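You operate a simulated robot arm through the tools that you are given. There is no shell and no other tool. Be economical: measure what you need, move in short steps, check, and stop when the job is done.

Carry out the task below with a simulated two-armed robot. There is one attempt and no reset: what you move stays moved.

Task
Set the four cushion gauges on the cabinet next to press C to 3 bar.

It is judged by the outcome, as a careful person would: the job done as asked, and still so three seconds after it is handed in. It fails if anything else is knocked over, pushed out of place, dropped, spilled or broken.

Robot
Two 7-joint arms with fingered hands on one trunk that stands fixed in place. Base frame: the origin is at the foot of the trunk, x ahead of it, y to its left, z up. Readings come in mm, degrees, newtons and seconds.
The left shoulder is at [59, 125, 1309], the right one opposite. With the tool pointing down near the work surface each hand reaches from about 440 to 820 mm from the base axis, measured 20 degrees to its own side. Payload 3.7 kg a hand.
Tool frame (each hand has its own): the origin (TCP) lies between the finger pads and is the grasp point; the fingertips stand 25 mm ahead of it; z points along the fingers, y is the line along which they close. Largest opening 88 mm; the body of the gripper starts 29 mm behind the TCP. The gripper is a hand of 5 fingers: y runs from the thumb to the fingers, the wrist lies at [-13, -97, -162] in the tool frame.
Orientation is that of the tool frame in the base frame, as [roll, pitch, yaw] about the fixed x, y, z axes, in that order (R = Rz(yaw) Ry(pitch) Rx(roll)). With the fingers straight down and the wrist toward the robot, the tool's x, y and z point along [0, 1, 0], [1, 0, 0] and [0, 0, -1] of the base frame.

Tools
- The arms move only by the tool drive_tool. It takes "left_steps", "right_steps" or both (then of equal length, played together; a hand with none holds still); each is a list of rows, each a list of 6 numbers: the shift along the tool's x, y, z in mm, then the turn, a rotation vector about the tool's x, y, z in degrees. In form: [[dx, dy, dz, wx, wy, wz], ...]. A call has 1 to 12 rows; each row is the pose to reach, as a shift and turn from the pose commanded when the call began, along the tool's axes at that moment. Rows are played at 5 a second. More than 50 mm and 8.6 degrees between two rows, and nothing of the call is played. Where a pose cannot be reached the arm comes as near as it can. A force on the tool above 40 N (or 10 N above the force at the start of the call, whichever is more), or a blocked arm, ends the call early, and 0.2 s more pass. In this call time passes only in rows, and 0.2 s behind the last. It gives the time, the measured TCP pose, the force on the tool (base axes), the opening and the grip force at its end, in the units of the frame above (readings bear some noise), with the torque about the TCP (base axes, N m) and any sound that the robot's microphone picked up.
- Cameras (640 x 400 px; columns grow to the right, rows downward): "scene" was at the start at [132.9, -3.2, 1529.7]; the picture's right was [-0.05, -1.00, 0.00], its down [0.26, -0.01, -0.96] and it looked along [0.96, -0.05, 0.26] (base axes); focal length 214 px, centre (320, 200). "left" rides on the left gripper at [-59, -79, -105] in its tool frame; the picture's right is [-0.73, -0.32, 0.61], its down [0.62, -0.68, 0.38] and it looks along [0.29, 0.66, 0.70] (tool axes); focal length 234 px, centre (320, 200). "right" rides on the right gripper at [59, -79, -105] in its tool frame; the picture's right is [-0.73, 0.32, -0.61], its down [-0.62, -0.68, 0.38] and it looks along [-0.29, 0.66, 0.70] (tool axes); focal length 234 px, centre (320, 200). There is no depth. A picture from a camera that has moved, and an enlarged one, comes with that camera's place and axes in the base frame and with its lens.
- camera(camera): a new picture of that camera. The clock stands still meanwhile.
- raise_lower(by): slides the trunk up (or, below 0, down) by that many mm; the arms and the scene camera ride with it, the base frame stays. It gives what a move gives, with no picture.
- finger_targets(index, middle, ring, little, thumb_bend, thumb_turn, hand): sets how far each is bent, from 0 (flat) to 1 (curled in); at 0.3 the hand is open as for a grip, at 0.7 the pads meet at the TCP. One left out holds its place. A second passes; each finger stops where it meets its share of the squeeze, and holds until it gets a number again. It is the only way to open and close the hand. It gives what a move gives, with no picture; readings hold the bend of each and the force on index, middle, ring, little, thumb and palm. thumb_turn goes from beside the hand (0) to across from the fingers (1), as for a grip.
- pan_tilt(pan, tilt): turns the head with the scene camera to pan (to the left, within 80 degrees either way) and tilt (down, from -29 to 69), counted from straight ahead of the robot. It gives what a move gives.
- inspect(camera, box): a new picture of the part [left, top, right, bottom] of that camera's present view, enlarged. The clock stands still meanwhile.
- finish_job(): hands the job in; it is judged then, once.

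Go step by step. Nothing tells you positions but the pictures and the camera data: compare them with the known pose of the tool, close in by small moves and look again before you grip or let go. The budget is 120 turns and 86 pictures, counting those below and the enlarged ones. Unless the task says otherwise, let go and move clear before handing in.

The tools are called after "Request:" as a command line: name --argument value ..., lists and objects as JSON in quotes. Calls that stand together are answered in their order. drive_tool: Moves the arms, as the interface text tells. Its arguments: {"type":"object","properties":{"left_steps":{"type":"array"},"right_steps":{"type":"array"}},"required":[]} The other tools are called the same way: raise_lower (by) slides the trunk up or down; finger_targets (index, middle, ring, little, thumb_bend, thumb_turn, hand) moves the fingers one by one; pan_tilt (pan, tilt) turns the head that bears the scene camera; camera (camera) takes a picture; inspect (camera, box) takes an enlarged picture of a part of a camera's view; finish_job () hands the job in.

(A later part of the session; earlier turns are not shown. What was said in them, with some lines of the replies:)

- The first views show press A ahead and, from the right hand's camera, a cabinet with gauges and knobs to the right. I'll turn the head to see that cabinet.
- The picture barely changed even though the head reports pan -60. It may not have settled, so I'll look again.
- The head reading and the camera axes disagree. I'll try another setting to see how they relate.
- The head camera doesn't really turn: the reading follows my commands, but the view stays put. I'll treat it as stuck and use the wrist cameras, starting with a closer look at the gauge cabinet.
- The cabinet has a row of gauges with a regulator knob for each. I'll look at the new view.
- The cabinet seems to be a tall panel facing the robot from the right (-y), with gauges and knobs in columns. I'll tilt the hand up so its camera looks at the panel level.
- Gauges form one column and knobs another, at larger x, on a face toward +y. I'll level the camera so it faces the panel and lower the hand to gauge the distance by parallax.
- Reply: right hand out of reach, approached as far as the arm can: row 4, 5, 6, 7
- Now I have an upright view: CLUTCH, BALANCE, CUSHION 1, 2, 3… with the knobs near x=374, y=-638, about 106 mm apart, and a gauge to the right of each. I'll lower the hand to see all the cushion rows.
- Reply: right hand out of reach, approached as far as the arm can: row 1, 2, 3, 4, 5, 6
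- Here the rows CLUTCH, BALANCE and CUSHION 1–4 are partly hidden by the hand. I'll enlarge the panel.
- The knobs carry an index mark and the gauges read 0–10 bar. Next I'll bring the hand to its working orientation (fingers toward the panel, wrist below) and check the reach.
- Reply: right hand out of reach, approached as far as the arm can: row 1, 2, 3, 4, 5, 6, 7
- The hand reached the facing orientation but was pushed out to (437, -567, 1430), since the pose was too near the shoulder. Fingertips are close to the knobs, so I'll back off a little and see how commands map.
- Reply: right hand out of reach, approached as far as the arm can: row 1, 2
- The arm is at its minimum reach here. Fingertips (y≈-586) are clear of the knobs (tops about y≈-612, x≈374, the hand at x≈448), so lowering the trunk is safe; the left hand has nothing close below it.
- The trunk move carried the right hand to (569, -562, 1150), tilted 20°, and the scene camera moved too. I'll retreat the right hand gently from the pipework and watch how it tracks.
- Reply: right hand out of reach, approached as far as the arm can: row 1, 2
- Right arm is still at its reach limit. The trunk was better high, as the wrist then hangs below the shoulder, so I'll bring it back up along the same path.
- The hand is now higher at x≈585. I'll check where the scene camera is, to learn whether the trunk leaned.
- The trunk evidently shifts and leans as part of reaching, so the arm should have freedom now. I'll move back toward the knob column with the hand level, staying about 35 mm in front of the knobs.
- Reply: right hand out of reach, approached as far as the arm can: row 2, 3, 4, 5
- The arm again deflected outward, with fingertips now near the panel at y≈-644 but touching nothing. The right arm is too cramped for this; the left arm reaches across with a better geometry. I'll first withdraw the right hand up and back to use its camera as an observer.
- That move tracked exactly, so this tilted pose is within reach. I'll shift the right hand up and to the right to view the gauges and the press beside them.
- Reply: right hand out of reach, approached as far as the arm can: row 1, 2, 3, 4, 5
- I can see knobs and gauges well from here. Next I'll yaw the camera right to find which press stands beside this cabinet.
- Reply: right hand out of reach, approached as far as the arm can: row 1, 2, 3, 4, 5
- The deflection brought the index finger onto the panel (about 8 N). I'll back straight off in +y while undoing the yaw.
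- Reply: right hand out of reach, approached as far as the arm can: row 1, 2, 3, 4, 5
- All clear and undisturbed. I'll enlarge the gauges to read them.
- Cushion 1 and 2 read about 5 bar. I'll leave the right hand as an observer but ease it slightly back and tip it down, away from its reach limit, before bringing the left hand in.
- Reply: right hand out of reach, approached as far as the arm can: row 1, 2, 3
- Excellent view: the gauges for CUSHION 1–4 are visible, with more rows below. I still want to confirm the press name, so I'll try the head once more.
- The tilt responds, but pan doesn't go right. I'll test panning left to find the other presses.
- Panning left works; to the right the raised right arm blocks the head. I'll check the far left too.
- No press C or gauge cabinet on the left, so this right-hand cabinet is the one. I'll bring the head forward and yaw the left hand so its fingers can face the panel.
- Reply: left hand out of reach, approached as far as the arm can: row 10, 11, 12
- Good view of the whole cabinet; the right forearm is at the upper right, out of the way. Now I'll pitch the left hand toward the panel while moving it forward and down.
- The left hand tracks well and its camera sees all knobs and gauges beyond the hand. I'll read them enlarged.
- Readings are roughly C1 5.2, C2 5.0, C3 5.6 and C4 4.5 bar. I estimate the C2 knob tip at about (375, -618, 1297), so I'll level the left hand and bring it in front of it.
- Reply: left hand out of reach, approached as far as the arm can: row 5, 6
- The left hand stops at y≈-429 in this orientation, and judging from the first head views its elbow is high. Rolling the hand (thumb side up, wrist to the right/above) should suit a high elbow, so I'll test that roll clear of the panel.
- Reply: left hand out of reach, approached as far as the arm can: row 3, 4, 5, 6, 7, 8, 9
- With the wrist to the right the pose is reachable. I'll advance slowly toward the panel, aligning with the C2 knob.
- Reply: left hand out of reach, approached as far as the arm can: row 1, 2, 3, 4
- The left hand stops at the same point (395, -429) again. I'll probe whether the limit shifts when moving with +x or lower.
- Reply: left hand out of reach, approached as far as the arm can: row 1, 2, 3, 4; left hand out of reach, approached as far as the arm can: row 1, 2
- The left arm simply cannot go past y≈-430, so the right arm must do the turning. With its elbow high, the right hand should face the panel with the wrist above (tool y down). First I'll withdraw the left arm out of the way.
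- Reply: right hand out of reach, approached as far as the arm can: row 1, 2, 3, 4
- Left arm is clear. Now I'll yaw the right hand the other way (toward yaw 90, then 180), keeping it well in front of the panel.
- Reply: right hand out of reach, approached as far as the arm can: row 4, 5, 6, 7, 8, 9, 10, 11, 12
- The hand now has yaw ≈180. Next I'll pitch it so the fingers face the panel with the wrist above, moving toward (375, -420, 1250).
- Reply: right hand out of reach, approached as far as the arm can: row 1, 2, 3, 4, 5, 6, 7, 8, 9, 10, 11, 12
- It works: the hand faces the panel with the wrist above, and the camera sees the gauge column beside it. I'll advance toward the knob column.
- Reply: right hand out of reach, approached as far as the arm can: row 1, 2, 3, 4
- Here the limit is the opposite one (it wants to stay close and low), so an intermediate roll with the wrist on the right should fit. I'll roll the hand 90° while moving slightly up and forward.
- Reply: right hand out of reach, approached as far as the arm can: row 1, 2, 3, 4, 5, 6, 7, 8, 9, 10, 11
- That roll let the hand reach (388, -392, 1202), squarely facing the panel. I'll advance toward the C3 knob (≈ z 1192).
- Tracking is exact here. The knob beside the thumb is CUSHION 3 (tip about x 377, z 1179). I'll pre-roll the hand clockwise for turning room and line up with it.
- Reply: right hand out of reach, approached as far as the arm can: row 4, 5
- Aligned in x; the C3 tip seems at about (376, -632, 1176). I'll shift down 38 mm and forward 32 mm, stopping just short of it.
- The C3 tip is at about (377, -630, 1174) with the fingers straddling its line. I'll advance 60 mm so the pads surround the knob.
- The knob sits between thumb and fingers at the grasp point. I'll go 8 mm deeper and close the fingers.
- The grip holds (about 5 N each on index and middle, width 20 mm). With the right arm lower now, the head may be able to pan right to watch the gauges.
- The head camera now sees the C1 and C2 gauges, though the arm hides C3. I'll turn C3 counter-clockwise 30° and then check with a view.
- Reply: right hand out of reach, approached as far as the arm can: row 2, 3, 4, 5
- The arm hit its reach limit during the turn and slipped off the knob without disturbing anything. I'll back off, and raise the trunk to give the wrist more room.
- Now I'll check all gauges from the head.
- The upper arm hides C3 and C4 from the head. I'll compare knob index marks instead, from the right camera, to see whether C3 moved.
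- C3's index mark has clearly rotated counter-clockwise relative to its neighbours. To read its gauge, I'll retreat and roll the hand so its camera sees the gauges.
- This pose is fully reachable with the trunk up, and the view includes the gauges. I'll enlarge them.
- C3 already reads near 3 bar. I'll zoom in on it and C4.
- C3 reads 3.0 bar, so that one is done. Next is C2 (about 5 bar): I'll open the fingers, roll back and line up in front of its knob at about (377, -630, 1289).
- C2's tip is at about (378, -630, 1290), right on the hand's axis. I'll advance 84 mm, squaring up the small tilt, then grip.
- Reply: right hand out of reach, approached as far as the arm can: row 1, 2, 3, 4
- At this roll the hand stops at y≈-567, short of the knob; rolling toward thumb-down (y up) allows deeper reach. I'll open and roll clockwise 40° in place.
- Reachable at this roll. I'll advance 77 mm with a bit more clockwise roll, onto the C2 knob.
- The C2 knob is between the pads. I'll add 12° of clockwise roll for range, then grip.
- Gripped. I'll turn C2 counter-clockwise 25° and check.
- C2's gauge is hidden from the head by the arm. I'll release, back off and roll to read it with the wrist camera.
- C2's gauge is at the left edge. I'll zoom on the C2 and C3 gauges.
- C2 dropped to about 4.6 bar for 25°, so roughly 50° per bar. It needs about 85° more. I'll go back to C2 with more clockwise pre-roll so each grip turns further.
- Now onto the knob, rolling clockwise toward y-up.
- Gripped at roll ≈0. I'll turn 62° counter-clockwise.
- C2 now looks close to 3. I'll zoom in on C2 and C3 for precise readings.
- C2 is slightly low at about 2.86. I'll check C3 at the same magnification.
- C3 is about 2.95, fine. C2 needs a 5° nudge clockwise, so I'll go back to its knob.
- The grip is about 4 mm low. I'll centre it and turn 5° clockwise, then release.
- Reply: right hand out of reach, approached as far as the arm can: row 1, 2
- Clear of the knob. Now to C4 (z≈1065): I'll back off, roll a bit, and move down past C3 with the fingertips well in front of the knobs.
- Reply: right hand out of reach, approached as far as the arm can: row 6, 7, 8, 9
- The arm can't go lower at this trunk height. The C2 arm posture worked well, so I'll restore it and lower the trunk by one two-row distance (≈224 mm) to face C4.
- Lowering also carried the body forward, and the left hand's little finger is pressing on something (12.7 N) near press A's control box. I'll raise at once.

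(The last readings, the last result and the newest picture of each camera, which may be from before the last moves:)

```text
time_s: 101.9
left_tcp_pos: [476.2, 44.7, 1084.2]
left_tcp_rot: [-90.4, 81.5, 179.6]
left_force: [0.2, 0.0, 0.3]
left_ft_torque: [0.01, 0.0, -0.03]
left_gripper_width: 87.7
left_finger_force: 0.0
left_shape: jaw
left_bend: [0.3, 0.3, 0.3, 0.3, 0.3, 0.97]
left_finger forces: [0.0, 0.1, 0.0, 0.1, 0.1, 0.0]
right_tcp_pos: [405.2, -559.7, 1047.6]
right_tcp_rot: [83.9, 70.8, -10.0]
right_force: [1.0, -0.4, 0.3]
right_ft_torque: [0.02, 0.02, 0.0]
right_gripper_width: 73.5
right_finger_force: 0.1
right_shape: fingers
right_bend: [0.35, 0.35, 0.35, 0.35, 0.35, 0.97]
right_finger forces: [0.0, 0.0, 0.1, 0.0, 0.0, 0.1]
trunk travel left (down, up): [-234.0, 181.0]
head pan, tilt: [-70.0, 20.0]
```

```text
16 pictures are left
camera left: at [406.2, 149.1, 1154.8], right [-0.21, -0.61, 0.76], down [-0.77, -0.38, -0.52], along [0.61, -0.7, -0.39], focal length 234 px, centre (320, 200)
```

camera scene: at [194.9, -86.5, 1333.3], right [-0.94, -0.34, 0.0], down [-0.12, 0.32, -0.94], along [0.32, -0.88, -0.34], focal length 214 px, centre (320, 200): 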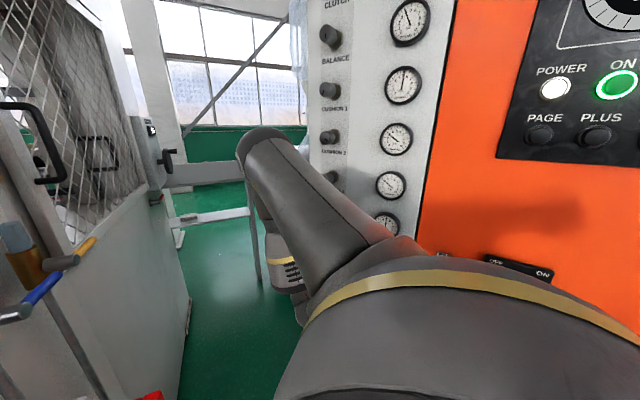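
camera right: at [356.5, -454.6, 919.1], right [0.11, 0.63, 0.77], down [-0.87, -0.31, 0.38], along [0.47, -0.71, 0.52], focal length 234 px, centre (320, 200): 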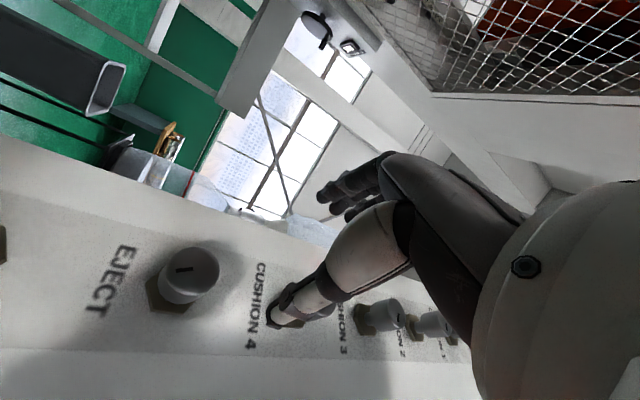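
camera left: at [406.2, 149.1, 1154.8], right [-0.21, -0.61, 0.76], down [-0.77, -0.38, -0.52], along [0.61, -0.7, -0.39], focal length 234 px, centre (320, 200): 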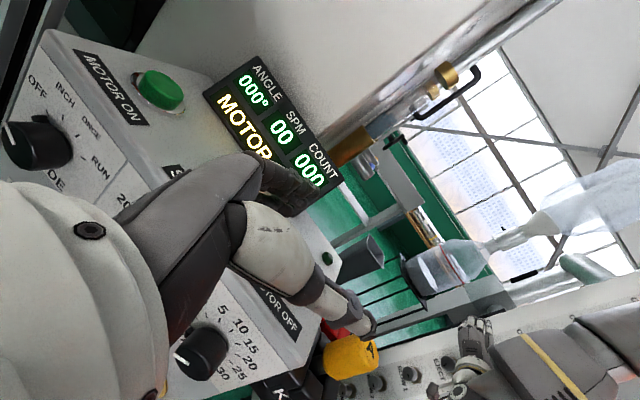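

The left hand hovers over press A's control box; the box looks intact and nothing is pressed now. I'll lift the left hand clear by 200 mm.

Request:
drive_tool --left_steps '[[-40, 0, 0, 0, 0, 0], [-80, 0, 0, 0, 0, 0], [-120, -10, 0, 0, 0, 0], [-160, -20, 0, 0, 0, 0], [-200, -30, 0, 0, 0, 0]]'

Request:
camera --camera "left"

Request:
camera --camera "right"

```text
time_s: 103.1
left_tcp_pos: [470.1, 42.6, 1285.9]
left_tcp_rot: [-90.6, 81.7, 179.4]
left_force: [-1.0, -0.4, -0.5]
left_ft_torque: [0.01, 0.0, 0.04]
left_gripper_width: 87.9
left_finger_force: 0.1
left_shape: jaw
left_bend: [0.3, 0.3, 0.3, 0.3, 0.3, 0.97]
left_finger forces: [0.1, 0.0, 0.0, 0.0, 0.0, 0.0]
right_tcp_pos: [403.5, -560.0, 1049.3]
right_tcp_rot: [83.6, 70.6, -10.2]
right_force: [-0.3, 0.6, 0.5]
right_ft_torque: [0.03, 0.01, 0.0]
right_gripper_width: 73.7
right_finger_force: 0.0
right_shape: fingers
right_bend: [0.35, 0.35, 0.35, 0.35, 0.35, 0.97]
right_finger forces: [0.0, 0.1, 0.0, 0.0, 0.1, 0.0]
trunk travel left (down, up): [-234.0, 181.0]
head pan, tilt: [-70.0, 20.0]
```

```text
15 pictures are left
camera left: at [400.6, 148.4, 1357.6], right [-0.21, -0.61, 0.76], down [-0.76, -0.38, -0.52], along [0.61, -0.7, -0.38], focal length 234 px, centre (320, 200)
```

left: 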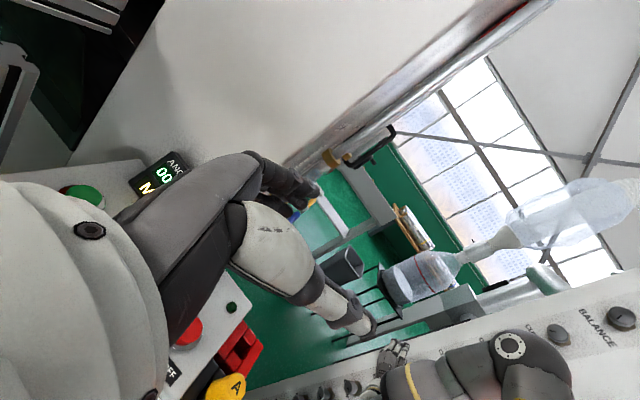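

```text
14 pictures are left
camera right: at [356.4, -454.9, 963.5], right [0.11, 0.63, 0.77], down [-0.87, -0.31, 0.38], along [0.47, -0.71, 0.52], focal length 234 px, centre (320, 200)
```

right: 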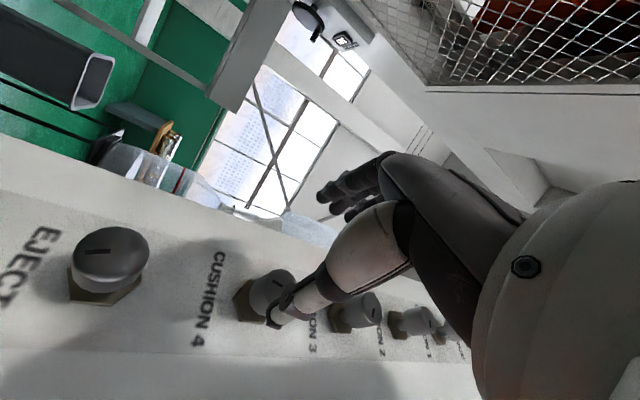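

Left arm is clear. C4's tip is at about (378, -630, 1062); the right hand is 26 mm left of and slightly below it. I'll shift over and advance onto it with a clockwise pre-roll.

Request:
drive_tool --right_steps '[[-10, -10, 1, 0, 0, 7], [-21, -20, 2, 0, 0, 14], [-20, -19, 23, 0, 0, 21], [-19, -18, 44, 0, 0, 28], [-17, -16, 65, 0, 0, 35], [-16, -15, 86, 0, 0, 42]]'

```text
time_s: 104.5
left_tcp_pos: [471.4, 43.3, 1286.2]
left_tcp_rot: [-90.6, 81.7, 179.4]
left_force: [-0.1, 1.2, 0.1]
left_ft_torque: [-0.01, -0.02, -0.02]
left_gripper_width: 87.9
left_finger_force: 0.0
left_shape: jaw
left_bend: [0.3, 0.3, 0.3, 0.3, 0.3, 0.97]
left_finger forces: [0.0, 0.1, 0.1, 0.0, 0.0, 0.0]
right_tcp_pos: [378.3, -643.4, 1063.0]
right_tcp_rot: [87.6, 28.5, -5.3]
right_force: [-0.2, 0.3, 0.1]
right_ft_torque: [0.01, -0.01, 0.04]
right_gripper_width: 73.8
right_finger_force: 0.0
right_shape: fingers
right_bend: [0.35, 0.35, 0.35, 0.35, 0.35, 0.97]
right_finger forces: [0.1, 0.0, 0.0, 0.0, 0.0, 0.0]
right hand out of reach, approached as far as the arm can: row 1, 2, 3, 4, 5
trunk travel left (down, up): [-234.0, 181.0]
head pan, tilt: [-70.0, 20.0]
```

On the knob at pitch 28°. I'll roll another 36° clockwise for range and grip.

Request:
drive_tool --right_steps '[[0, 0, 0, 0, 0, 7], [0, 0, 0, 0, 0, 14], [0, 0, 0, 0, 0, 21], [0, 0, 0, 0, 0, 28], [0, 0, 0, 0, 0, 36]]'

Request:
finger_targets --hand "right" --index 0.65 --middle 0.65 --ring 0.65 --little 0.65 --thumb_bend 0.65

```text
time_s: 105.7
left_tcp_pos: [471.8, 43.6, 1285.8]
left_tcp_rot: [-90.5, 81.7, 179.5]
left_force: [-0.3, -0.1, 0.0]
left_ft_torque: [0.0, 0.0, 0.0]
left_gripper_width: 88.0
left_finger_force: 0.1
left_shape: jaw
left_bend: [0.3, 0.3, 0.3, 0.3, 0.3, 0.97]
left_finger forces: [0.0, 0.0, 0.1, 0.0, 0.0, 0.0]
right_tcp_pos: [377.7, -643.8, 1062.4]
right_tcp_rot: [87.9, -7.3, -3.8]
right_force: [-0.6, 0.6, -0.4]
right_ft_torque: [-0.01, 0.01, 0.0]
right_gripper_width: 73.7
right_finger_force: 0.1
right_shape: fingers
right_bend: [0.35, 0.35, 0.35, 0.35, 0.35, 0.97]
right_finger forces: [0.1, 0.0, 0.1, 0.1, 0.0, 0.1]
trunk travel left (down, up): [-234.0, 181.0]
head pan, tilt: [-70.0, 20.0]
```

```text
time_s: 106.7
left_tcp_pos: [471.2, 44.6, 1286.3]
left_tcp_rot: [-90.8, 81.9, 179.3]
left_force: [-0.4, 0.2, 0.1]
left_ft_torque: [-0.01, 0.01, -0.04]
left_gripper_width: 87.7
left_finger_force: 0.0
left_shape: jaw
left_bend: [0.3, 0.3, 0.3, 0.3, 0.3, 0.97]
left_finger forces: [0.0, 0.1, 0.0, 0.0, 0.0, 0.0]
right_tcp_pos: [378.1, -644.4, 1062.1]
right_tcp_rot: [87.8, -7.4, -3.9]
right_force: [0.6, -2.9, 10.3]
right_ft_torque: [-0.14, 0.04, 0.03]
right_gripper_width: 23.2
right_finger_force: 6.9
right_shape: fingers
right_bend: [0.56, 0.6, 0.65, 0.65, 0.62, 0.97]
right_finger forces: [7.3, 4.0, 0.0, 0.1, 2.0, 0.0]
trunk travel left (down, up): [-234.0, 181.0]
head pan, tilt: [-70.0, 20.0]
```

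Gripped. I'll turn counter-clockwise 50° first, watching for reach limits.

Request:
drive_tool --right_steps '[[0, 0, 0, 0, 0, -6.25], [0, 0, 0, 0, 0, -12.5], [0, 0, 0, 0, 0, -18.75], [0, 0, 0, 0, 0, -25], [0, 0, 0, 0, 0, -31.25], [0, 0, 0, 0, 0, -37.5], [0, 0, 0, 0, 0, -43.75], [0, 0, 0, 0, 0, -50]]'

Request:
inspect --camera "scene" --box '[330, 100, 450, 270]'

```text
time_s: 108.5
left_tcp_pos: [470.6, 44.3, 1286.1]
left_tcp_rot: [-91.4, 81.8, 178.6]
left_force: [-0.8, -1.0, 0.1]
left_ft_torque: [0.01, -0.02, 0.0]
left_gripper_width: 88.1
left_finger_force: 0.1
left_shape: jaw
left_bend: [0.3, 0.3, 0.3, 0.3, 0.3, 0.97]
left_finger forces: [0.0, 0.0, 0.0, 0.0, 0.0, 0.0]
right_tcp_pos: [377.5, -644.4, 1060.7]
right_tcp_rot: [87.1, 42.8, -6.3]
right_force: [-0.5, -6.4, 7.1]
right_ft_torque: [0.07, -0.04, -0.05]
right_gripper_width: 20.9
right_finger_force: 6.9
right_shape: fingers
right_bend: [0.58, 0.61, 0.65, 0.65, 0.62, 0.98]
right_finger forces: [4.5, 6.0, 0.8, 0.0, 2.6, 0.0]
trunk travel left (down, up): [-234.0, 181.0]
head pan, tilt: [-70.0, 20.0]
```

```text
2.35 times, centred on (390, 185) of scene
camera zoom: at [149.2, -86.8, 1380.9], right [-0.94, -0.34, 0.0], down [-0.12, 0.32, -0.94], along [0.32, -0.88, -0.34], focal length 505 px, centre (155, 235)
```

zoom: 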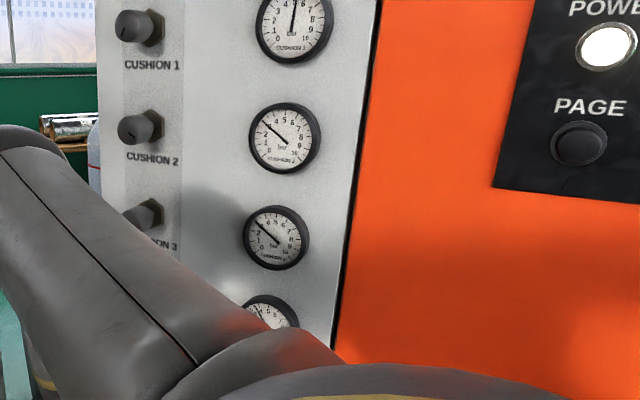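

From here the head sees C1–C3 and the top of C4's gauge. I'll zoom in on C4, C3 and C2.

Request:
inspect --camera "scene" --box '[350, 217, 386, 241]'

Request:
inspect --camera "scene" --box '[340, 135, 420, 220]'

```text
16.00 times, centred on (368, 229) of scene
camera zoom: at [149.2, -86.8, 1380.9], right [-0.94, -0.34, 0.0], down [-0.12, 0.32, -0.94], along [0.32, -0.88, -0.34], focal length 3432 px, centre (-448, -264)
```

zoom: 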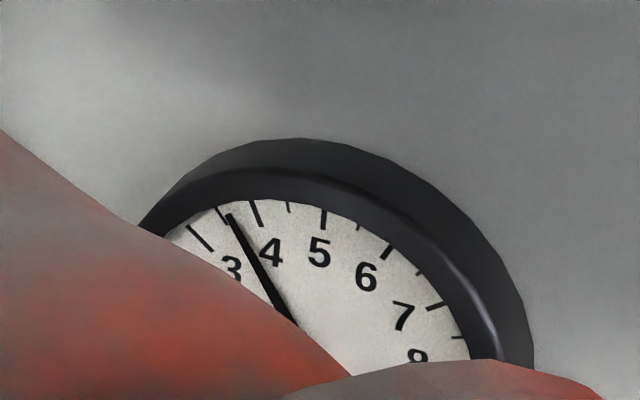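

```text
4.71 times, centred on (380, 178) of scene
camera zoom: at [149.2, -86.8, 1380.9], right [-0.94, -0.34, 0.0], down [-0.12, 0.32, -0.94], along [0.32, -0.88, -0.34], focal length 1009 px, centre (38, 306)
```

zoom: 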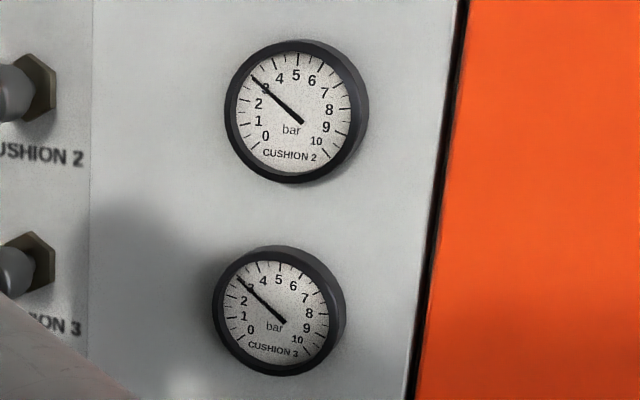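

C2 and C3 read 3.0 and C4 is at about 3.6. That's 36° per bar, so another 21° counter-clockwise is needed.

Request:
drive_tool --right_steps '[[0, 0, 0, 0, 0, -5], [0, 0, 0, 0, 0, -10.5], [0, 0, 0, 0, 0, -16], [0, 0, 0, 0, 0, -21]]'

Request:
inspect --camera "scene" --box '[350, 217, 386, 241]'

```text
time_s: 109.5
left_tcp_pos: [471.8, 43.6, 1286.8]
left_tcp_rot: [-90.4, 81.8, 179.6]
left_force: [-1.4, -0.1, 0.1]
left_ft_torque: [0.02, 0.01, -0.02]
left_gripper_width: 87.8
left_finger_force: 0.0
left_shape: jaw
left_bend: [0.3, 0.3, 0.3, 0.3, 0.3, 0.97]
left_finger forces: [0.1, 0.1, 0.0, 0.0, 0.1, 0.1]
right_tcp_pos: [377.5, -644.0, 1061.5]
right_tcp_rot: [85.3, 63.7, -8.2]
right_force: [-2.7, -6.5, 3.2]
right_ft_torque: [0.04, -0.05, -0.16]
right_gripper_width: 20.0
right_finger_force: 6.3
right_shape: fingers
right_bend: [0.6, 0.62, 0.65, 0.65, 0.61, 0.97]
right_finger forces: [2.5, 6.3, 0.1, 0.1, 3.6, 0.1]
trunk travel left (down, up): [-234.0, 181.0]
head pan, tilt: [-70.0, 20.0]
```

```text
16.00 times, centred on (368, 229) of scene
camera zoom: at [149.0, -87.0, 1380.9], right [-0.94, -0.34, 0.0], down [-0.12, 0.32, -0.94], along [0.32, -0.88, -0.34], focal length 3432 px, centre (-448, -264)
```

zoom: 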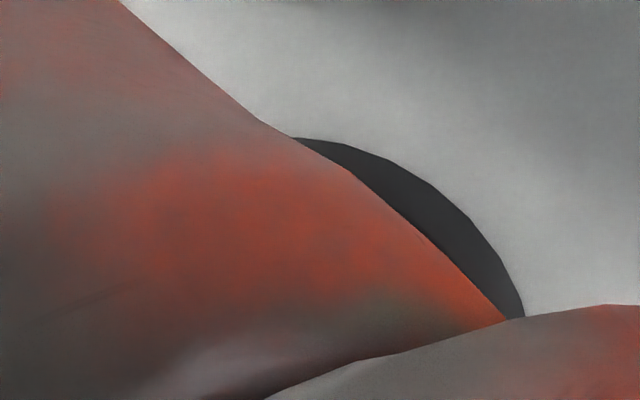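

The arm now hides C4's gauge. I'll release, back straight off, and raise the trunk, then read it along with preparing for C1.

Request:
finger_targets --hand "right" --index 0.35 --middle 0.35 --ring 0.35 --little 0.35 --thumb_bend 0.35

Request:
drive_tool --right_steps '[[0, 0, -25, 0, 0, 0], [0, 0, -50, 0, 0, 0], [0, 0, -80, 0, 0, -6]]'

Request:
raise_lower --by 178

```text
time_s: 110.5
left_tcp_pos: [471.8, 44.9, 1287.7]
left_tcp_rot: [-90.8, 81.7, 179.3]
left_force: [0.9, -0.4, 0.2]
left_ft_torque: [0.0, 0.04, 0.02]
left_gripper_width: 88.0
left_finger_force: 0.0
left_shape: jaw
left_bend: [0.3, 0.3, 0.3, 0.3, 0.3, 0.97]
left_finger forces: [0.0, 0.0, 0.0, 0.0, 0.0, 0.0]
right_tcp_pos: [380.0, -643.4, 1062.0]
right_tcp_rot: [85.2, 63.7, -8.5]
right_force: [-0.4, 0.4, -0.6]
right_ft_torque: [-0.01, 0.0, 0.01]
right_gripper_width: 73.9
right_finger_force: 0.0
right_shape: fingers
right_bend: [0.35, 0.35, 0.35, 0.35, 0.35, 0.97]
right_finger forces: [0.0, 0.0, 0.1, 0.0, 0.0, 0.1]
trunk travel left (down, up): [-234.0, 181.0]
head pan, tilt: [-70.0, 20.0]
```

```text
time_s: 111.3
left_tcp_pos: [471.5, 45.3, 1287.0]
left_tcp_rot: [-90.7, 81.7, 179.3]
left_force: [-0.7, -0.2, -0.1]
left_ft_torque: [0.0, 0.0, -0.02]
left_gripper_width: 87.5
left_finger_force: 0.0
left_shape: jaw
left_bend: [0.3, 0.3, 0.3, 0.3, 0.3, 0.97]
left_finger forces: [0.0, 0.0, 0.0, 0.1, 0.0, 0.0]
right_tcp_pos: [381.7, -562.5, 1060.4]
right_tcp_rot: [83.8, 69.8, -10.0]
right_force: [0.5, -0.7, -0.4]
right_ft_torque: [0.02, 0.01, -0.02]
right_gripper_width: 73.8
right_finger_force: 0.0
right_shape: fingers
right_bend: [0.35, 0.35, 0.35, 0.35, 0.35, 0.97]
right_finger forces: [0.0, 0.1, 0.1, 0.0, 0.1, 0.1]
trunk travel left (down, up): [-234.0, 181.0]
head pan, tilt: [-70.0, 20.0]
```

```text
time_s: 113.3
left_tcp_pos: [475.1, 44.9, 1465.4]
left_tcp_rot: [-91.0, 81.7, 179.1]
left_force: [0.2, -0.1, -0.5]
left_ft_torque: [0.04, -0.03, -0.02]
left_gripper_width: 87.8
left_finger_force: 0.1
left_shape: jaw
left_bend: [0.3, 0.3, 0.3, 0.3, 0.3, 0.97]
left_finger forces: [0.1, 0.0, 0.0, 0.0, 0.0, 0.0]
right_tcp_pos: [383.8, -563.9, 1236.7]
right_tcp_rot: [83.8, 69.5, -9.9]
right_force: [0.0, 0.3, -0.2]
right_ft_torque: [0.01, -0.02, 0.02]
right_gripper_width: 74.1
right_finger_force: 0.0
right_shape: fingers
right_bend: [0.35, 0.35, 0.35, 0.35, 0.35, 0.97]
right_finger forces: [0.0, 0.0, 0.0, 0.0, 0.0, 0.1]
trunk travel left (down, up): [-412.0, 3.0]
head pan, tilt: [-70.0, 20.0]
```

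Now I'll move up to C1's height (≈1401), keeping the standoff.

Request:
drive_tool --right_steps '[[-31, 10, 1, 0, 0, 2], [-62, 20, 2, 0, 0, 4], [-94, 30, 4, 0, 0, 6], [-125, 40, 5, 0, 0, 8], [-156, 50, 7, 0, 0, 10]]'

Request:
camera --camera "right"

```text
time_s: 114.5
left_tcp_pos: [472.8, 45.9, 1466.2]
left_tcp_rot: [-91.0, 81.8, 179.0]
left_force: [0.4, 0.4, 0.8]
left_ft_torque: [0.01, 0.01, -0.01]
left_gripper_width: 87.9
left_finger_force: 0.0
left_shape: jaw
left_bend: [0.3, 0.3, 0.3, 0.3, 0.3, 0.97]
left_finger forces: [0.0, 0.1, 0.0, 0.1, 0.1, 0.0]
right_tcp_pos: [390.6, -552.0, 1396.9]
right_tcp_rot: [86.4, 59.6, -8.2]
right_force: [0.0, -0.7, -0.2]
right_ft_torque: [0.03, -0.01, -0.01]
right_gripper_width: 74.0
right_finger_force: 0.2
right_shape: fingers
right_bend: [0.35, 0.35, 0.35, 0.35, 0.35, 0.97]
right_finger forces: [0.1, 0.0, 0.1, 0.0, 0.0, 0.1]
right hand out of reach, approached as far as the arm can: row 4, 5
trunk travel left (down, up): [-412.0, 3.0]
head pan, tilt: [-70.0, 20.0]
```

```text
9 pictures are left
camera right: at [361.9, -447.6, 1302.9], right [-0.03, 0.64, 0.77], down [-0.93, -0.3, 0.2], along [0.36, -0.71, 0.6], focal length 234 px, centre (320, 200)
```

right: 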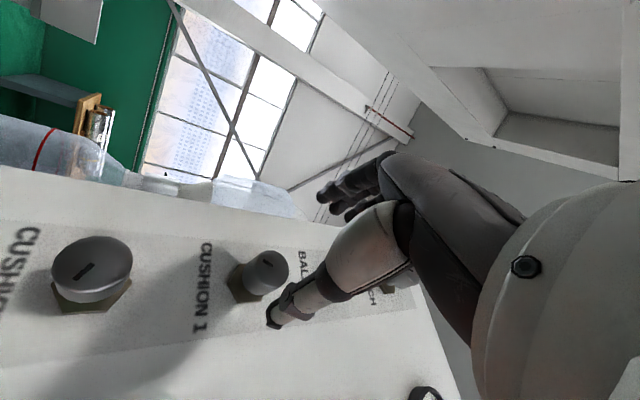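

C1's tip is at about (379, -630, 1399). I'll roll clockwise while shifting over, then advance onto it.

Request:
drive_tool --right_steps '[[-4, -4, 2, 0, 0, 8], [-8, -9, 2, 0, 0, 16], [-8, -9, 4, 0, 0, 24], [-7, -8, 20, 0, 0, 30], [-5, -7, 40, 0, 0, 36], [-4, -6, 60, 0, 0, 42], [-3, -5, 80, 0, 0, 48], [-2, -4, 92, 0, 0, 54]]'

```text
time_s: 116.3
left_tcp_pos: [474.5, 44.2, 1466.1]
left_tcp_rot: [-90.0, 81.7, 179.9]
left_force: [-0.3, -0.5, 0.1]
left_ft_torque: [-0.02, 0.01, 0.01]
left_gripper_width: 87.9
left_finger_force: 0.2
left_shape: jaw
left_bend: [0.3, 0.3, 0.3, 0.3, 0.3, 0.97]
left_finger forces: [0.1, 0.1, 0.1, 0.0, 0.0, 0.0]
right_tcp_pos: [378.0, -643.5, 1399.8]
right_tcp_rot: [87.9, 5.6, -4.3]
right_force: [0.5, 0.6, -0.1]
right_ft_torque: [0.04, -0.03, 0.01]
right_gripper_width: 74.0
right_finger_force: 0.1
right_shape: fingers
right_bend: [0.35, 0.35, 0.35, 0.35, 0.35, 0.97]
right_finger forces: [0.1, 0.0, 0.0, 0.0, 0.0, 0.0]
right hand out of reach, approached as far as the arm can: row 3, 4, 5, 6
trunk travel left (down, up): [-412.0, 3.0]
head pan, tilt: [-70.0, 20.0]
```

Centred on C1 at pitch ≈6°. At this height the usable range is further clockwise, so I'll pre-roll 34° more and grip.

Request:
drive_tool --right_steps '[[0, 0, 0, 0, 0, 7], [0, 0, 0, 0, 0, 14], [0, 0, 0, 0, 0, 21], [0, 0, 0, 0, 0, 28], [0, 0, 0, 0, 0, 34]]'

Request:
finger_targets --hand "right" --index 0.65 --middle 0.65 --ring 0.65 --little 0.65 --thumb_bend 0.65

```text
time_s: 117.5
left_tcp_pos: [473.7, 43.5, 1465.8]
left_tcp_rot: [-90.4, 81.7, 179.7]
left_force: [-0.5, 0.4, -0.9]
left_ft_torque: [-0.02, 0.0, 0.02]
left_gripper_width: 87.9
left_finger_force: 0.0
left_shape: jaw
left_bend: [0.3, 0.3, 0.3, 0.3, 0.3, 0.97]
left_finger forces: [0.1, 0.1, 0.0, 0.0, 0.0, 0.0]
right_tcp_pos: [378.3, -643.2, 1397.7]
right_tcp_rot: [87.5, -28.4, -2.9]
right_force: [-0.1, -0.2, 1.0]
right_ft_torque: [-0.01, 0.03, -0.01]
right_gripper_width: 73.8
right_finger_force: 0.1
right_shape: fingers
right_bend: [0.35, 0.35, 0.35, 0.35, 0.35, 0.97]
right_finger forces: [0.0, 0.0, 0.0, 0.1, 0.1, 0.0]
trunk travel left (down, up): [-412.0, 3.0]
head pan, tilt: [-70.0, 20.0]
```

```text
time_s: 118.5
left_tcp_pos: [472.2, 44.2, 1465.9]
left_tcp_rot: [-90.7, 81.8, 179.3]
left_force: [-0.3, 0.3, -0.6]
left_ft_torque: [-0.01, 0.0, 0.0]
left_gripper_width: 87.9
left_finger_force: 0.2
left_shape: jaw
left_bend: [0.3, 0.3, 0.3, 0.3, 0.3, 0.97]
left_finger forces: [0.0, 0.0, 0.0, 0.0, 0.0, 0.0]
right_tcp_pos: [376.4, -643.1, 1399.5]
right_tcp_rot: [87.5, -28.5, -3.0]
right_force: [-4.3, -3.1, 11.0]
right_ft_torque: [-0.08, 0.0, -0.03]
right_gripper_width: 25.4
right_finger_force: 7.2
right_shape: fingers
right_bend: [0.53, 0.61, 0.65, 0.65, 0.62, 0.97]
right_finger forces: [9.5, 3.7, 0.1, 0.1, 1.7, 0.2]
trunk travel left (down, up): [-412.0, 3.0]
head pan, tilt: [-70.0, 20.0]
```

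Gripped at pitch -28°. I'll turn counter-clockwise 60° and check C1 from the head.

Request:
drive_tool --right_steps '[[0, 0, 0, 0, 0, -6], [0, 0, 0, 0, 0, -12], [0, 0, 0, 0, 0, -18], [0, 0, 0, 0, 0, -24], [0, 0, 0, 0, 0, -30], [0, 0, 0, 0, 0, -36], [0, 0, 0, 0, 0, -42], [0, 0, 0, 0, 0, -48], [0, 0, 0, 0, 0, -54], [0, 0, 0, 0, 0, -60]]'

Request:
inspect --camera "scene" --box '[320, 120, 400, 250]'

```text
time_s: 120.7
left_tcp_pos: [473.8, 44.1, 1465.7]
left_tcp_rot: [-90.9, 81.8, 178.9]
left_force: [-0.6, 0.4, 0.4]
left_ft_torque: [-0.02, 0.03, -0.04]
left_gripper_width: 87.7
left_finger_force: 0.0
left_shape: jaw
left_bend: [0.3, 0.3, 0.3, 0.3, 0.3, 0.97]
left_finger forces: [0.0, 0.0, 0.0, 0.0, 0.0, 0.1]
right_tcp_pos: [378.1, -644.2, 1398.2]
right_tcp_rot: [87.5, 31.8, -5.3]
right_force: [1.8, -11.6, 14.1]
right_ft_torque: [0.08, 0.03, -0.1]
right_gripper_width: 20.5
right_finger_force: 9.5
right_shape: fingers
right_bend: [0.55, 0.59, 0.63, 0.65, 0.64, 0.98]
right_finger forces: [7.4, 8.9, 2.6, 0.1, 0.5, 0.0]
trunk travel left (down, up): [-412.0, 3.0]
head pan, tilt: [-70.0, 20.0]
```

```text
3.08 times, centred on (360, 185) of scene
camera zoom: at [74.7, -87.4, 1561.9], right [-0.94, -0.34, 0.0], down [-0.12, 0.32, -0.94], along [0.32, -0.88, -0.34], focal length 660 px, centre (197, 246)
```

zoom: 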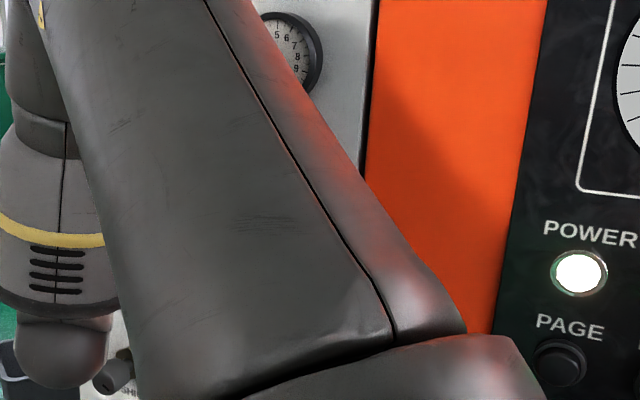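

C1's gauge is hidden. By calibration it should be near 3.4, so I'll turn 13° more, release, and go read the gauges.

Request:
drive_tool --right_steps '[[0, 0, 0, 0, 0, -4.5], [0, 0, 0, 0, 0, -9], [0, 0, 0, 0, 0, -13]]'

Request:
finger_targets --hand "right" --index 0.35 --middle 0.35 --ring 0.35 --little 0.35 --thumb_bend 0.35

Request:
drive_tool --right_steps '[[0, 0, -20, 0, 0, 0], [0, 0, -40, 0, 0, -3], [0, 0, -60, 0, 0, -8]]'

```text
time_s: 121.5
left_tcp_pos: [474.3, 41.7, 1465.3]
left_tcp_rot: [-91.6, 81.7, 178.4]
left_force: [0.0, -0.1, -0.1]
left_ft_torque: [-0.01, 0.03, 0.0]
left_gripper_width: 87.8
left_finger_force: 0.2
left_shape: jaw
left_bend: [0.3, 0.3, 0.3, 0.3, 0.3, 0.97]
left_finger forces: [0.1, 0.0, 0.0, 0.0, 0.1, 0.1]
right_tcp_pos: [383.1, -644.6, 1389.2]
right_tcp_rot: [87.2, 44.5, -6.5]
right_force: [2.1, -12.3, 11.6]
right_ft_torque: [0.08, 0.11, -0.02]
right_gripper_width: 9.2
right_finger_force: 7.9
right_shape: fingers
right_bend: [0.65, 0.59, 0.56, 0.65, 0.65, 0.98]
right_finger forces: [0.1, 7.8, 9.0, 0.1, 0.0, 0.0]
right hand out of reach, approached as far as the arm can: row 3
trunk travel left (down, up): [-412.0, 3.0]
head pan, tilt: [-70.0, 20.0]
```

```text
time_s: 122.5
left_tcp_pos: [473.8, 43.4, 1465.1]
left_tcp_rot: [-90.8, 81.6, 179.2]
left_force: [-0.1, 0.3, 0.1]
left_ft_torque: [0.01, 0.0, 0.0]
left_gripper_width: 88.0
left_finger_force: 0.1
left_shape: jaw
left_bend: [0.3, 0.3, 0.3, 0.3, 0.3, 0.97]
left_finger forces: [0.0, 0.0, 0.0, 0.0, 0.1, 0.0]
right_tcp_pos: [384.4, -643.1, 1390.6]
right_tcp_rot: [87.3, 44.5, -6.4]
right_force: [-0.7, -0.4, 0.0]
right_ft_torque: [-0.02, -0.03, 0.02]
right_gripper_width: 73.8
right_finger_force: 0.0
right_shape: fingers
right_bend: [0.35, 0.35, 0.35, 0.35, 0.35, 0.98]
right_finger forces: [0.0, 0.1, 0.0, 0.0, 0.0, 0.0]
trunk travel left (down, up): [-412.0, 3.0]
head pan, tilt: [-70.0, 20.0]
```

```text
time_s: 123.3
left_tcp_pos: [475.2, 44.4, 1465.6]
left_tcp_rot: [-91.1, 81.7, 179.0]
left_force: [0.2, 0.5, -0.1]
left_ft_torque: [0.01, -0.05, -0.03]
left_gripper_width: 87.8
left_finger_force: 0.0
left_shape: jaw
left_bend: [0.3, 0.3, 0.3, 0.3, 0.3, 0.97]
left_finger forces: [0.0, 0.0, 0.1, 0.1, 0.0, 0.0]
right_tcp_pos: [390.8, -579.4, 1382.1]
right_tcp_rot: [86.6, 52.5, -7.4]
right_force: [-0.2, 0.3, 0.0]
right_ft_torque: [0.0, 0.03, -0.03]
right_gripper_width: 74.0
right_finger_force: 0.1
right_shape: fingers
right_bend: [0.35, 0.35, 0.35, 0.35, 0.35, 0.98]
right_finger forces: [0.0, 0.0, 0.0, 0.1, 0.1, 0.0]
right hand out of reach, approached as far as the arm can: row 3
trunk travel left (down, up): [-412.0, 3.0]
head pan, tilt: [-70.0, 20.0]
```

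Now I'll retreat and roll so the wrist camera sees the whole gauge column.

Request:
drive_tool --right_steps '[[0, -4, -30, 0, 0, -4], [0, -8, -60, 0, 0, -10], [-1, -14, -85, 0, 0, -18], [-2, -20, -105, 0, 0, -26.5], [-2, -28, -125, 0, 0, -35], [-3, -36, -140, 0, 0, -43.5], [-3, -44, -155, 0, 0, -52], [-4, -52, -170, 0, 0, -60.5], [-5, -60, -180, 0, 0, -69], [-5, -68, -188, 0, 0, -77.5], [-6, -76, -192, 0, 0, -86], [-6, -82, -195, 0, 0, -94]]'

Request:
camera --camera "right"

```text
time_s: 125.9
left_tcp_pos: [473.6, 45.3, 1465.7]
left_tcp_rot: [-90.7, 81.8, 179.3]
left_force: [0.3, -0.2, -0.7]
left_ft_torque: [-0.03, -0.02, -0.04]
left_gripper_width: 87.8
left_finger_force: 0.0
left_shape: jaw
left_bend: [0.3, 0.3, 0.3, 0.3, 0.3, 0.97]
left_finger forces: [0.1, 0.0, 0.0, 0.0, 0.0, 0.1]
right_tcp_pos: [338.6, -379.9, 1330.7]
right_tcp_rot: [-87.5, 33.1, 177.3]
right_force: [-0.3, 0.1, -0.5]
right_ft_torque: [0.02, -0.01, 0.03]
right_gripper_width: 73.9
right_finger_force: 0.0
right_shape: fingers
right_bend: [0.35, 0.35, 0.35, 0.35, 0.35, 0.98]
right_finger forces: [0.0, 0.1, 0.1, 0.0, 0.0, 0.0]
right hand out of reach, approached as far as the arm can: row 6, 7, 8, 9, 10, 11
trunk travel left (down, up): [-412.0, 3.0]
head pan, tilt: [-70.0, 20.0]
```

```text
7 pictures are left
camera right: at [254.4, -267.9, 1360.3], right [0.83, 0.55, 0.1], down [0.12, -0.36, 0.92], along [0.55, -0.75, -0.37], focal length 234 px, centre (320, 200)
```

right: 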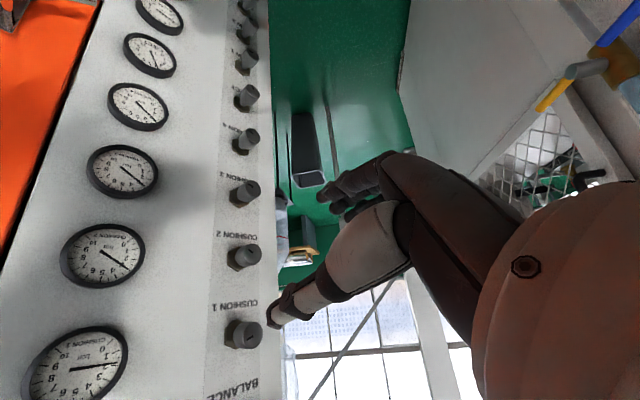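

All four gauges are in view, and C1 looks low. I'll zoom in on C1.

Request:
inspect --camera "right" --box '[20, 318, 148, 398]'

Request:
inspect --camera "right" --box '[80, 75, 240, 290]'

```text
5.00 times, centred on (84, 358) of right
camera zoom: at [254.4, -267.9, 1360.3], right [0.83, 0.55, 0.1], down [0.12, -0.36, 0.92], along [0.55, -0.75, -0.37], focal length 1171 px, centre (1500, -590)
```

zoom: 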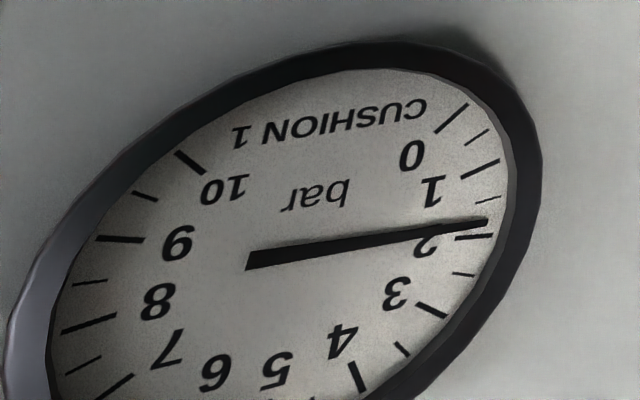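

```text
1.86 times, centred on (160, 182) of right
camera zoom: at [254.4, -267.9, 1360.3], right [0.83, 0.55, 0.1], down [0.12, -0.36, 0.92], along [0.55, -0.75, -0.37], focal length 436 px, centre (618, 233)
```

zoom: 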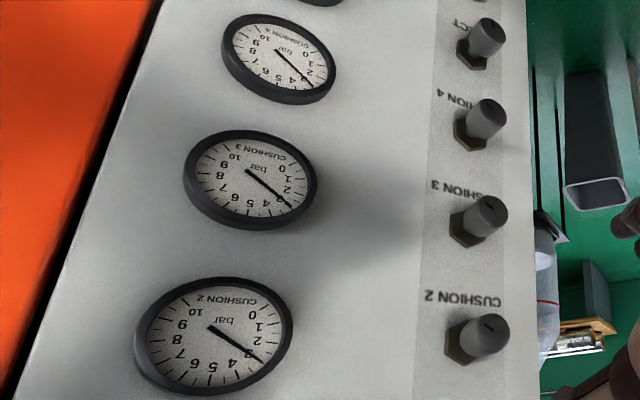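

C1 overshot to about 1.8 bar while C2, C3 and C4 read 3.0. C1 needs about 43° clockwise, so I'll return to its knob.

Request:
drive_tool --right_steps '[[-7, -1, 15, 0, 0, 7.8], [-14, -3, 29, 0, 0, 15.6], [-20, -4, 44, 0, 0, 23.4], [-27, -6, 58, 0, 0, 31.2], [-34, -8, 72, 0, 0, 39], [-41, -9, 87, 0, 0, 47], [-47, -11, 101, 0, 0, 55], [-54, -12, 116, 0, 0, 63], [-61, -14, 130, 0, 0, 71], [-68, -15, 145, 0, 0, 79], [-74, -17, 160, 0, 0, 86.5], [-81, -18, 174, 0, 0, 94]]'

```text
time_s: 128.5
left_tcp_pos: [475.1, 45.2, 1464.8]
left_tcp_rot: [-91.0, 81.7, 179.0]
left_force: [0.7, 1.0, -0.3]
left_ft_torque: [-0.01, -0.01, 0.0]
left_gripper_width: 88.0
left_finger_force: 0.1
left_shape: jaw
left_bend: [0.3, 0.3, 0.3, 0.3, 0.3, 0.97]
left_finger forces: [0.1, 0.1, 0.0, 0.1, 0.0, 0.1]
right_tcp_pos: [385.6, -557.7, 1395.5]
right_tcp_rot: [86.7, 52.5, -7.1]
right_force: [0.4, -0.1, -0.4]
right_ft_torque: [-0.04, 0.01, 0.0]
right_gripper_width: 73.6
right_finger_force: 0.0
right_shape: fingers
right_bend: [0.35, 0.35, 0.35, 0.35, 0.35, 0.98]
right_finger forces: [0.0, 0.0, 0.0, 0.1, 0.0, 0.0]
right hand out of reach, approached as far as the arm can: row 1, 2, 3, 4, 5, 6, 11
trunk travel left (down, up): [-412.0, 3.0]
head pan, tilt: [-70.0, 20.0]
```

Request:
drive_tool --right_steps '[[-4, -4, 8, 0, 0, 7], [-6, -5, 20, 0, 0, 14], [-5, -3, 36, 0, 0, 20], [-3, -2, 53, 0, 0, 24], [-2, 0, 70, 0, 0, 28], [-1, 1, 86, 0, 0, 30]]'

Request:
finger_targets --hand "right" --index 0.65 --middle 0.65 --ring 0.65 --little 0.65 --thumb_bend 0.65

```text
time_s: 129.9
left_tcp_pos: [474.6, 43.3, 1466.6]
left_tcp_rot: [-90.2, 81.7, 179.8]
left_force: [-1.0, 0.3, 2.0]
left_ft_torque: [-0.03, 0.0, 0.01]
left_gripper_width: 87.9
left_finger_force: 0.0
left_shape: jaw
left_bend: [0.3, 0.3, 0.3, 0.3, 0.3, 0.97]
left_finger forces: [0.0, 0.0, 0.0, 0.1, 0.0, 0.0]
right_tcp_pos: [377.1, -643.1, 1401.1]
right_tcp_rot: [87.7, 22.5, -5.0]
right_force: [0.4, 0.0, 0.9]
right_ft_torque: [0.03, 0.03, -0.03]
right_gripper_width: 74.0
right_finger_force: 0.2
right_shape: fingers
right_bend: [0.35, 0.35, 0.35, 0.35, 0.35, 0.98]
right_finger forces: [0.0, 0.0, 0.0, 0.0, 0.0, 0.0]
trunk travel left (down, up): [-412.0, 3.0]
head pan, tilt: [-70.0, 20.0]
```

```text
time_s: 130.9
left_tcp_pos: [474.4, 44.3, 1465.8]
left_tcp_rot: [-90.8, 81.8, 179.3]
left_force: [0.0, -0.5, 0.4]
left_ft_torque: [-0.01, 0.02, 0.01]
left_gripper_width: 87.8
left_finger_force: 0.0
left_shape: jaw
left_bend: [0.3, 0.3, 0.3, 0.3, 0.3, 0.97]
left_finger forces: [0.0, 0.0, 0.1, 0.0, 0.0, 0.0]
right_tcp_pos: [377.0, -642.7, 1401.9]
right_tcp_rot: [87.6, 22.8, -5.0]
right_force: [2.7, -4.6, 9.2]
right_ft_torque: [-0.05, 0.03, 0.03]
right_gripper_width: 23.2
right_finger_force: 7.0
right_shape: fingers
right_bend: [0.57, 0.59, 0.65, 0.65, 0.61, 0.97]
right_finger forces: [6.5, 4.5, 0.0, 0.0, 2.4, 0.1]
trunk travel left (down, up): [-412.0, 3.0]
head pan, tilt: [-70.0, 20.0]
```

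Gripped well. I'll turn clockwise 43°, then release and back off.

Request:
drive_tool --right_steps '[[0, 0, 0, 0, 0, 6], [0, 0, 0, 0, 0, 12], [0, 0, 0, 0, 0, 18], [0, 0, 0, 0, 0, 24], [0, 0, 0, 0, 0, 30], [0, 0, 0, 0, 0, 36], [0, 0, 0, 0, 0, 43]]'

Request:
finger_targets --hand "right" --index 0.35 --middle 0.35 --ring 0.35 --little 0.35 --thumb_bend 0.35

Request:
drive_tool --right_steps '[[0, 0, 0, 0, 0, -8], [0, 0, 0, 0, 0, -16], [0, 0, 0, 0, 0, -24], [0, 0, 0, 0, 0, -32], [0, 0, -10, 0, 0, -40], [0, 0, -25, 0, 0, -48], [0, 0, -45, 0, 0, -56], [0, 0, -65, 0, 0, -64]]'

```text
time_s: 132.5
left_tcp_pos: [474.2, 45.2, 1465.5]
left_tcp_rot: [-90.7, 81.7, 179.2]
left_force: [0.1, 1.3, 0.5]
left_ft_torque: [-0.01, 0.0, 0.0]
left_gripper_width: 87.7
left_finger_force: 0.0
left_shape: jaw
left_bend: [0.3, 0.3, 0.3, 0.3, 0.3, 0.97]
left_finger forces: [0.0, 0.0, 0.0, 0.0, 0.1, 0.0]
right_tcp_pos: [377.6, -641.3, 1401.5]
right_tcp_rot: [87.7, -20.4, -3.4]
right_force: [2.5, -2.8, 10.6]
right_ft_torque: [-0.21, 0.06, 0.04]
right_gripper_width: 23.7
right_finger_force: 6.5
right_shape: fingers
right_bend: [0.55, 0.6, 0.65, 0.65, 0.62, 0.97]
right_finger forces: [7.2, 3.5, 0.1, 0.1, 2.3, 0.1]
trunk travel left (down, up): [-412.0, 3.0]
head pan, tilt: [-70.0, 20.0]
```

```text
time_s: 133.5
left_tcp_pos: [473.6, 45.7, 1466.1]
left_tcp_rot: [-90.0, 81.7, 180.0]
left_force: [-0.5, -0.6, -0.2]
left_ft_torque: [-0.01, -0.02, 0.01]
left_gripper_width: 87.9
left_finger_force: 0.0
left_shape: jaw
left_bend: [0.3, 0.3, 0.3, 0.3, 0.3, 0.97]
left_finger forces: [0.0, 0.0, 0.1, 0.0, 0.1, 0.1]
right_tcp_pos: [376.8, -641.4, 1401.1]
right_tcp_rot: [87.8, -20.3, -3.3]
right_force: [-0.1, -0.4, 0.1]
right_ft_torque: [-0.01, 0.01, -0.04]
right_gripper_width: 73.9
right_finger_force: 0.0
right_shape: fingers
right_bend: [0.35, 0.35, 0.35, 0.35, 0.35, 0.97]
right_finger forces: [0.0, 0.1, 0.0, 0.0, 0.0, 0.0]
trunk travel left (down, up): [-412.0, 3.0]
head pan, tilt: [-70.0, 20.0]
```

```text
time_s: 135.3
left_tcp_pos: [473.0, 44.0, 1464.6]
left_tcp_rot: [-90.5, 81.7, 179.5]
left_force: [-0.2, 0.1, 0.2]
left_ft_torque: [-0.01, -0.01, 0.03]
left_gripper_width: 87.8
left_finger_force: 0.1
left_shape: jaw
left_bend: [0.3, 0.3, 0.3, 0.3, 0.3, 0.97]
left_finger forces: [0.1, 0.0, 0.1, 0.0, 0.0, 0.0]
right_tcp_pos: [381.3, -578.6, 1398.7]
right_tcp_rot: [87.0, 43.9, -6.2]
right_force: [-0.2, -0.2, -1.3]
right_ft_torque: [0.02, 0.01, -0.04]
right_gripper_width: 73.9
right_finger_force: 0.0
right_shape: fingers
right_bend: [0.35, 0.35, 0.35, 0.35, 0.35, 0.97]
right_finger forces: [0.0, 0.0, 0.0, 0.1, 0.1, 0.1]
trunk travel left (down, up): [-412.0, 3.0]
head pan, tilt: [-70.0, 20.0]
```

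Now back to the viewing pose.

Request:
drive_tool --right_steps '[[0, -4, -30, 0, 0, -8.5], [0, -10, -60, 0, 0, -17], [0, -16, -85, 0, 0, -25.5], [0, -24, -105, 0, 0, -34], [0, -32, -125, 0, 0, -42.5], [1, -40, -140, 0, 0, -51], [1, -48, -155, 0, 0, -59.5], [1, -57, -170, 0, 0, -68], [2, -66, -180, 0, 0, -76.5], [2, -75, -188, 0, 0, -85], [2, -83, -193, 0, 0, -93.5], [2, -90, -196, 0, 0, -102]]'

Request:
inspect --camera "right" --box '[0, 220, 270, 400]'

```text
time_s: 137.9
left_tcp_pos: [474.0, 44.2, 1465.6]
left_tcp_rot: [-89.8, 81.7, -179.9]
left_force: [-0.8, -0.2, 0.7]
left_ft_torque: [0.01, -0.01, 0.01]
left_gripper_width: 88.0
left_finger_force: 0.0
left_shape: jaw
left_bend: [0.3, 0.3, 0.3, 0.3, 0.3, 0.97]
left_finger forces: [0.0, 0.1, 0.0, 0.0, 0.0, 0.0]
right_tcp_pos: [339.8, -382.1, 1323.7]
right_tcp_rot: [-87.6, 34.1, 177.1]
right_force: [0.9, 0.5, -0.7]
right_ft_torque: [0.03, -0.02, 0.02]
right_gripper_width: 73.8
right_finger_force: 0.0
right_shape: fingers
right_bend: [0.35, 0.35, 0.35, 0.35, 0.35, 0.97]
right_finger forces: [0.1, 0.0, 0.1, 0.0, 0.1, 0.0]
right hand out of reach, approached as far as the arm can: row 5, 6, 7, 8, 9, 10, 11, 12
trunk travel left (down, up): [-412.0, 3.0]
head pan, tilt: [-70.0, 20.0]
```

```text
2.22 times, centred on (135, 310) of right
camera zoom: at [255.4, -269.2, 1352.5], right [0.83, 0.55, 0.12], down [0.11, -0.36, 0.93], along [0.55, -0.75, -0.36], focal length 520 px, centre (731, -44)
```

zoom: 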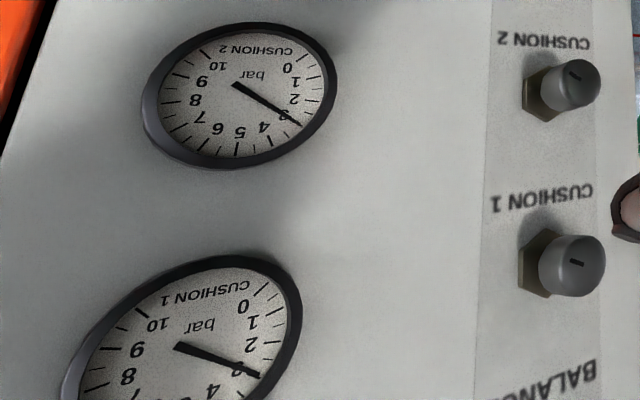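

C1 now looks to be at 3. I'll take a closer look at it and at C4.

Request:
inspect --camera "right" --box '[50, 335, 154, 400]'

Request:
inspect --camera "right" --box '[90, 85, 190, 195]'

```text
6.15 times, centred on (102, 368) of right
camera zoom: at [255.4, -269.2, 1352.5], right [0.83, 0.55, 0.12], down [0.11, -0.36, 0.93], along [0.55, -0.75, -0.36], focal length 1441 px, centre (1662, -831)
```

zoom: 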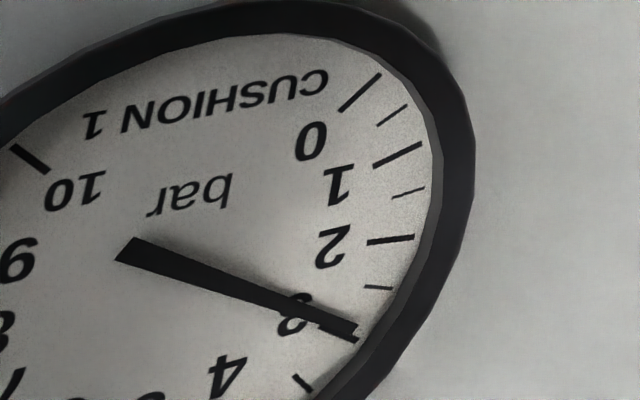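

```text
3.64 times, centred on (140, 140) of right
camera zoom: at [255.4, -269.2, 1352.5], right [0.83, 0.55, 0.12], down [0.11, -0.36, 0.93], along [0.55, -0.75, -0.36], focal length 852 px, centre (974, 418)
```

zoom: 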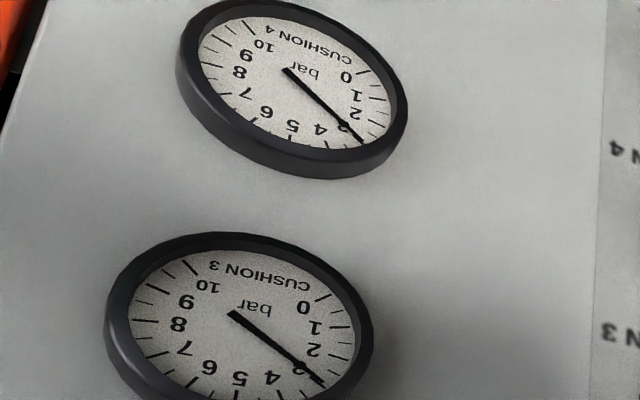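

All four cushion gauges (1–4) read 3 bar within the width of a needle, and both hands are clear. I'm handing in.

Request:
finish_job

```text
The job is handed in.
```

All four cushion gauges on the cabinet read about 3 bar (2.95–3.0), and both hands are clear of the panel. Two things to know:

- **Cabinet:** I never saw a "Press C" label. I took this cabinet because it was the only one with gauges I could find.
- **Contact:** while the trunk was being lowered, the left hand briefly pressed on press A's control box at about 13 N. The box looked intact afterwards, but I could only partly see its display.
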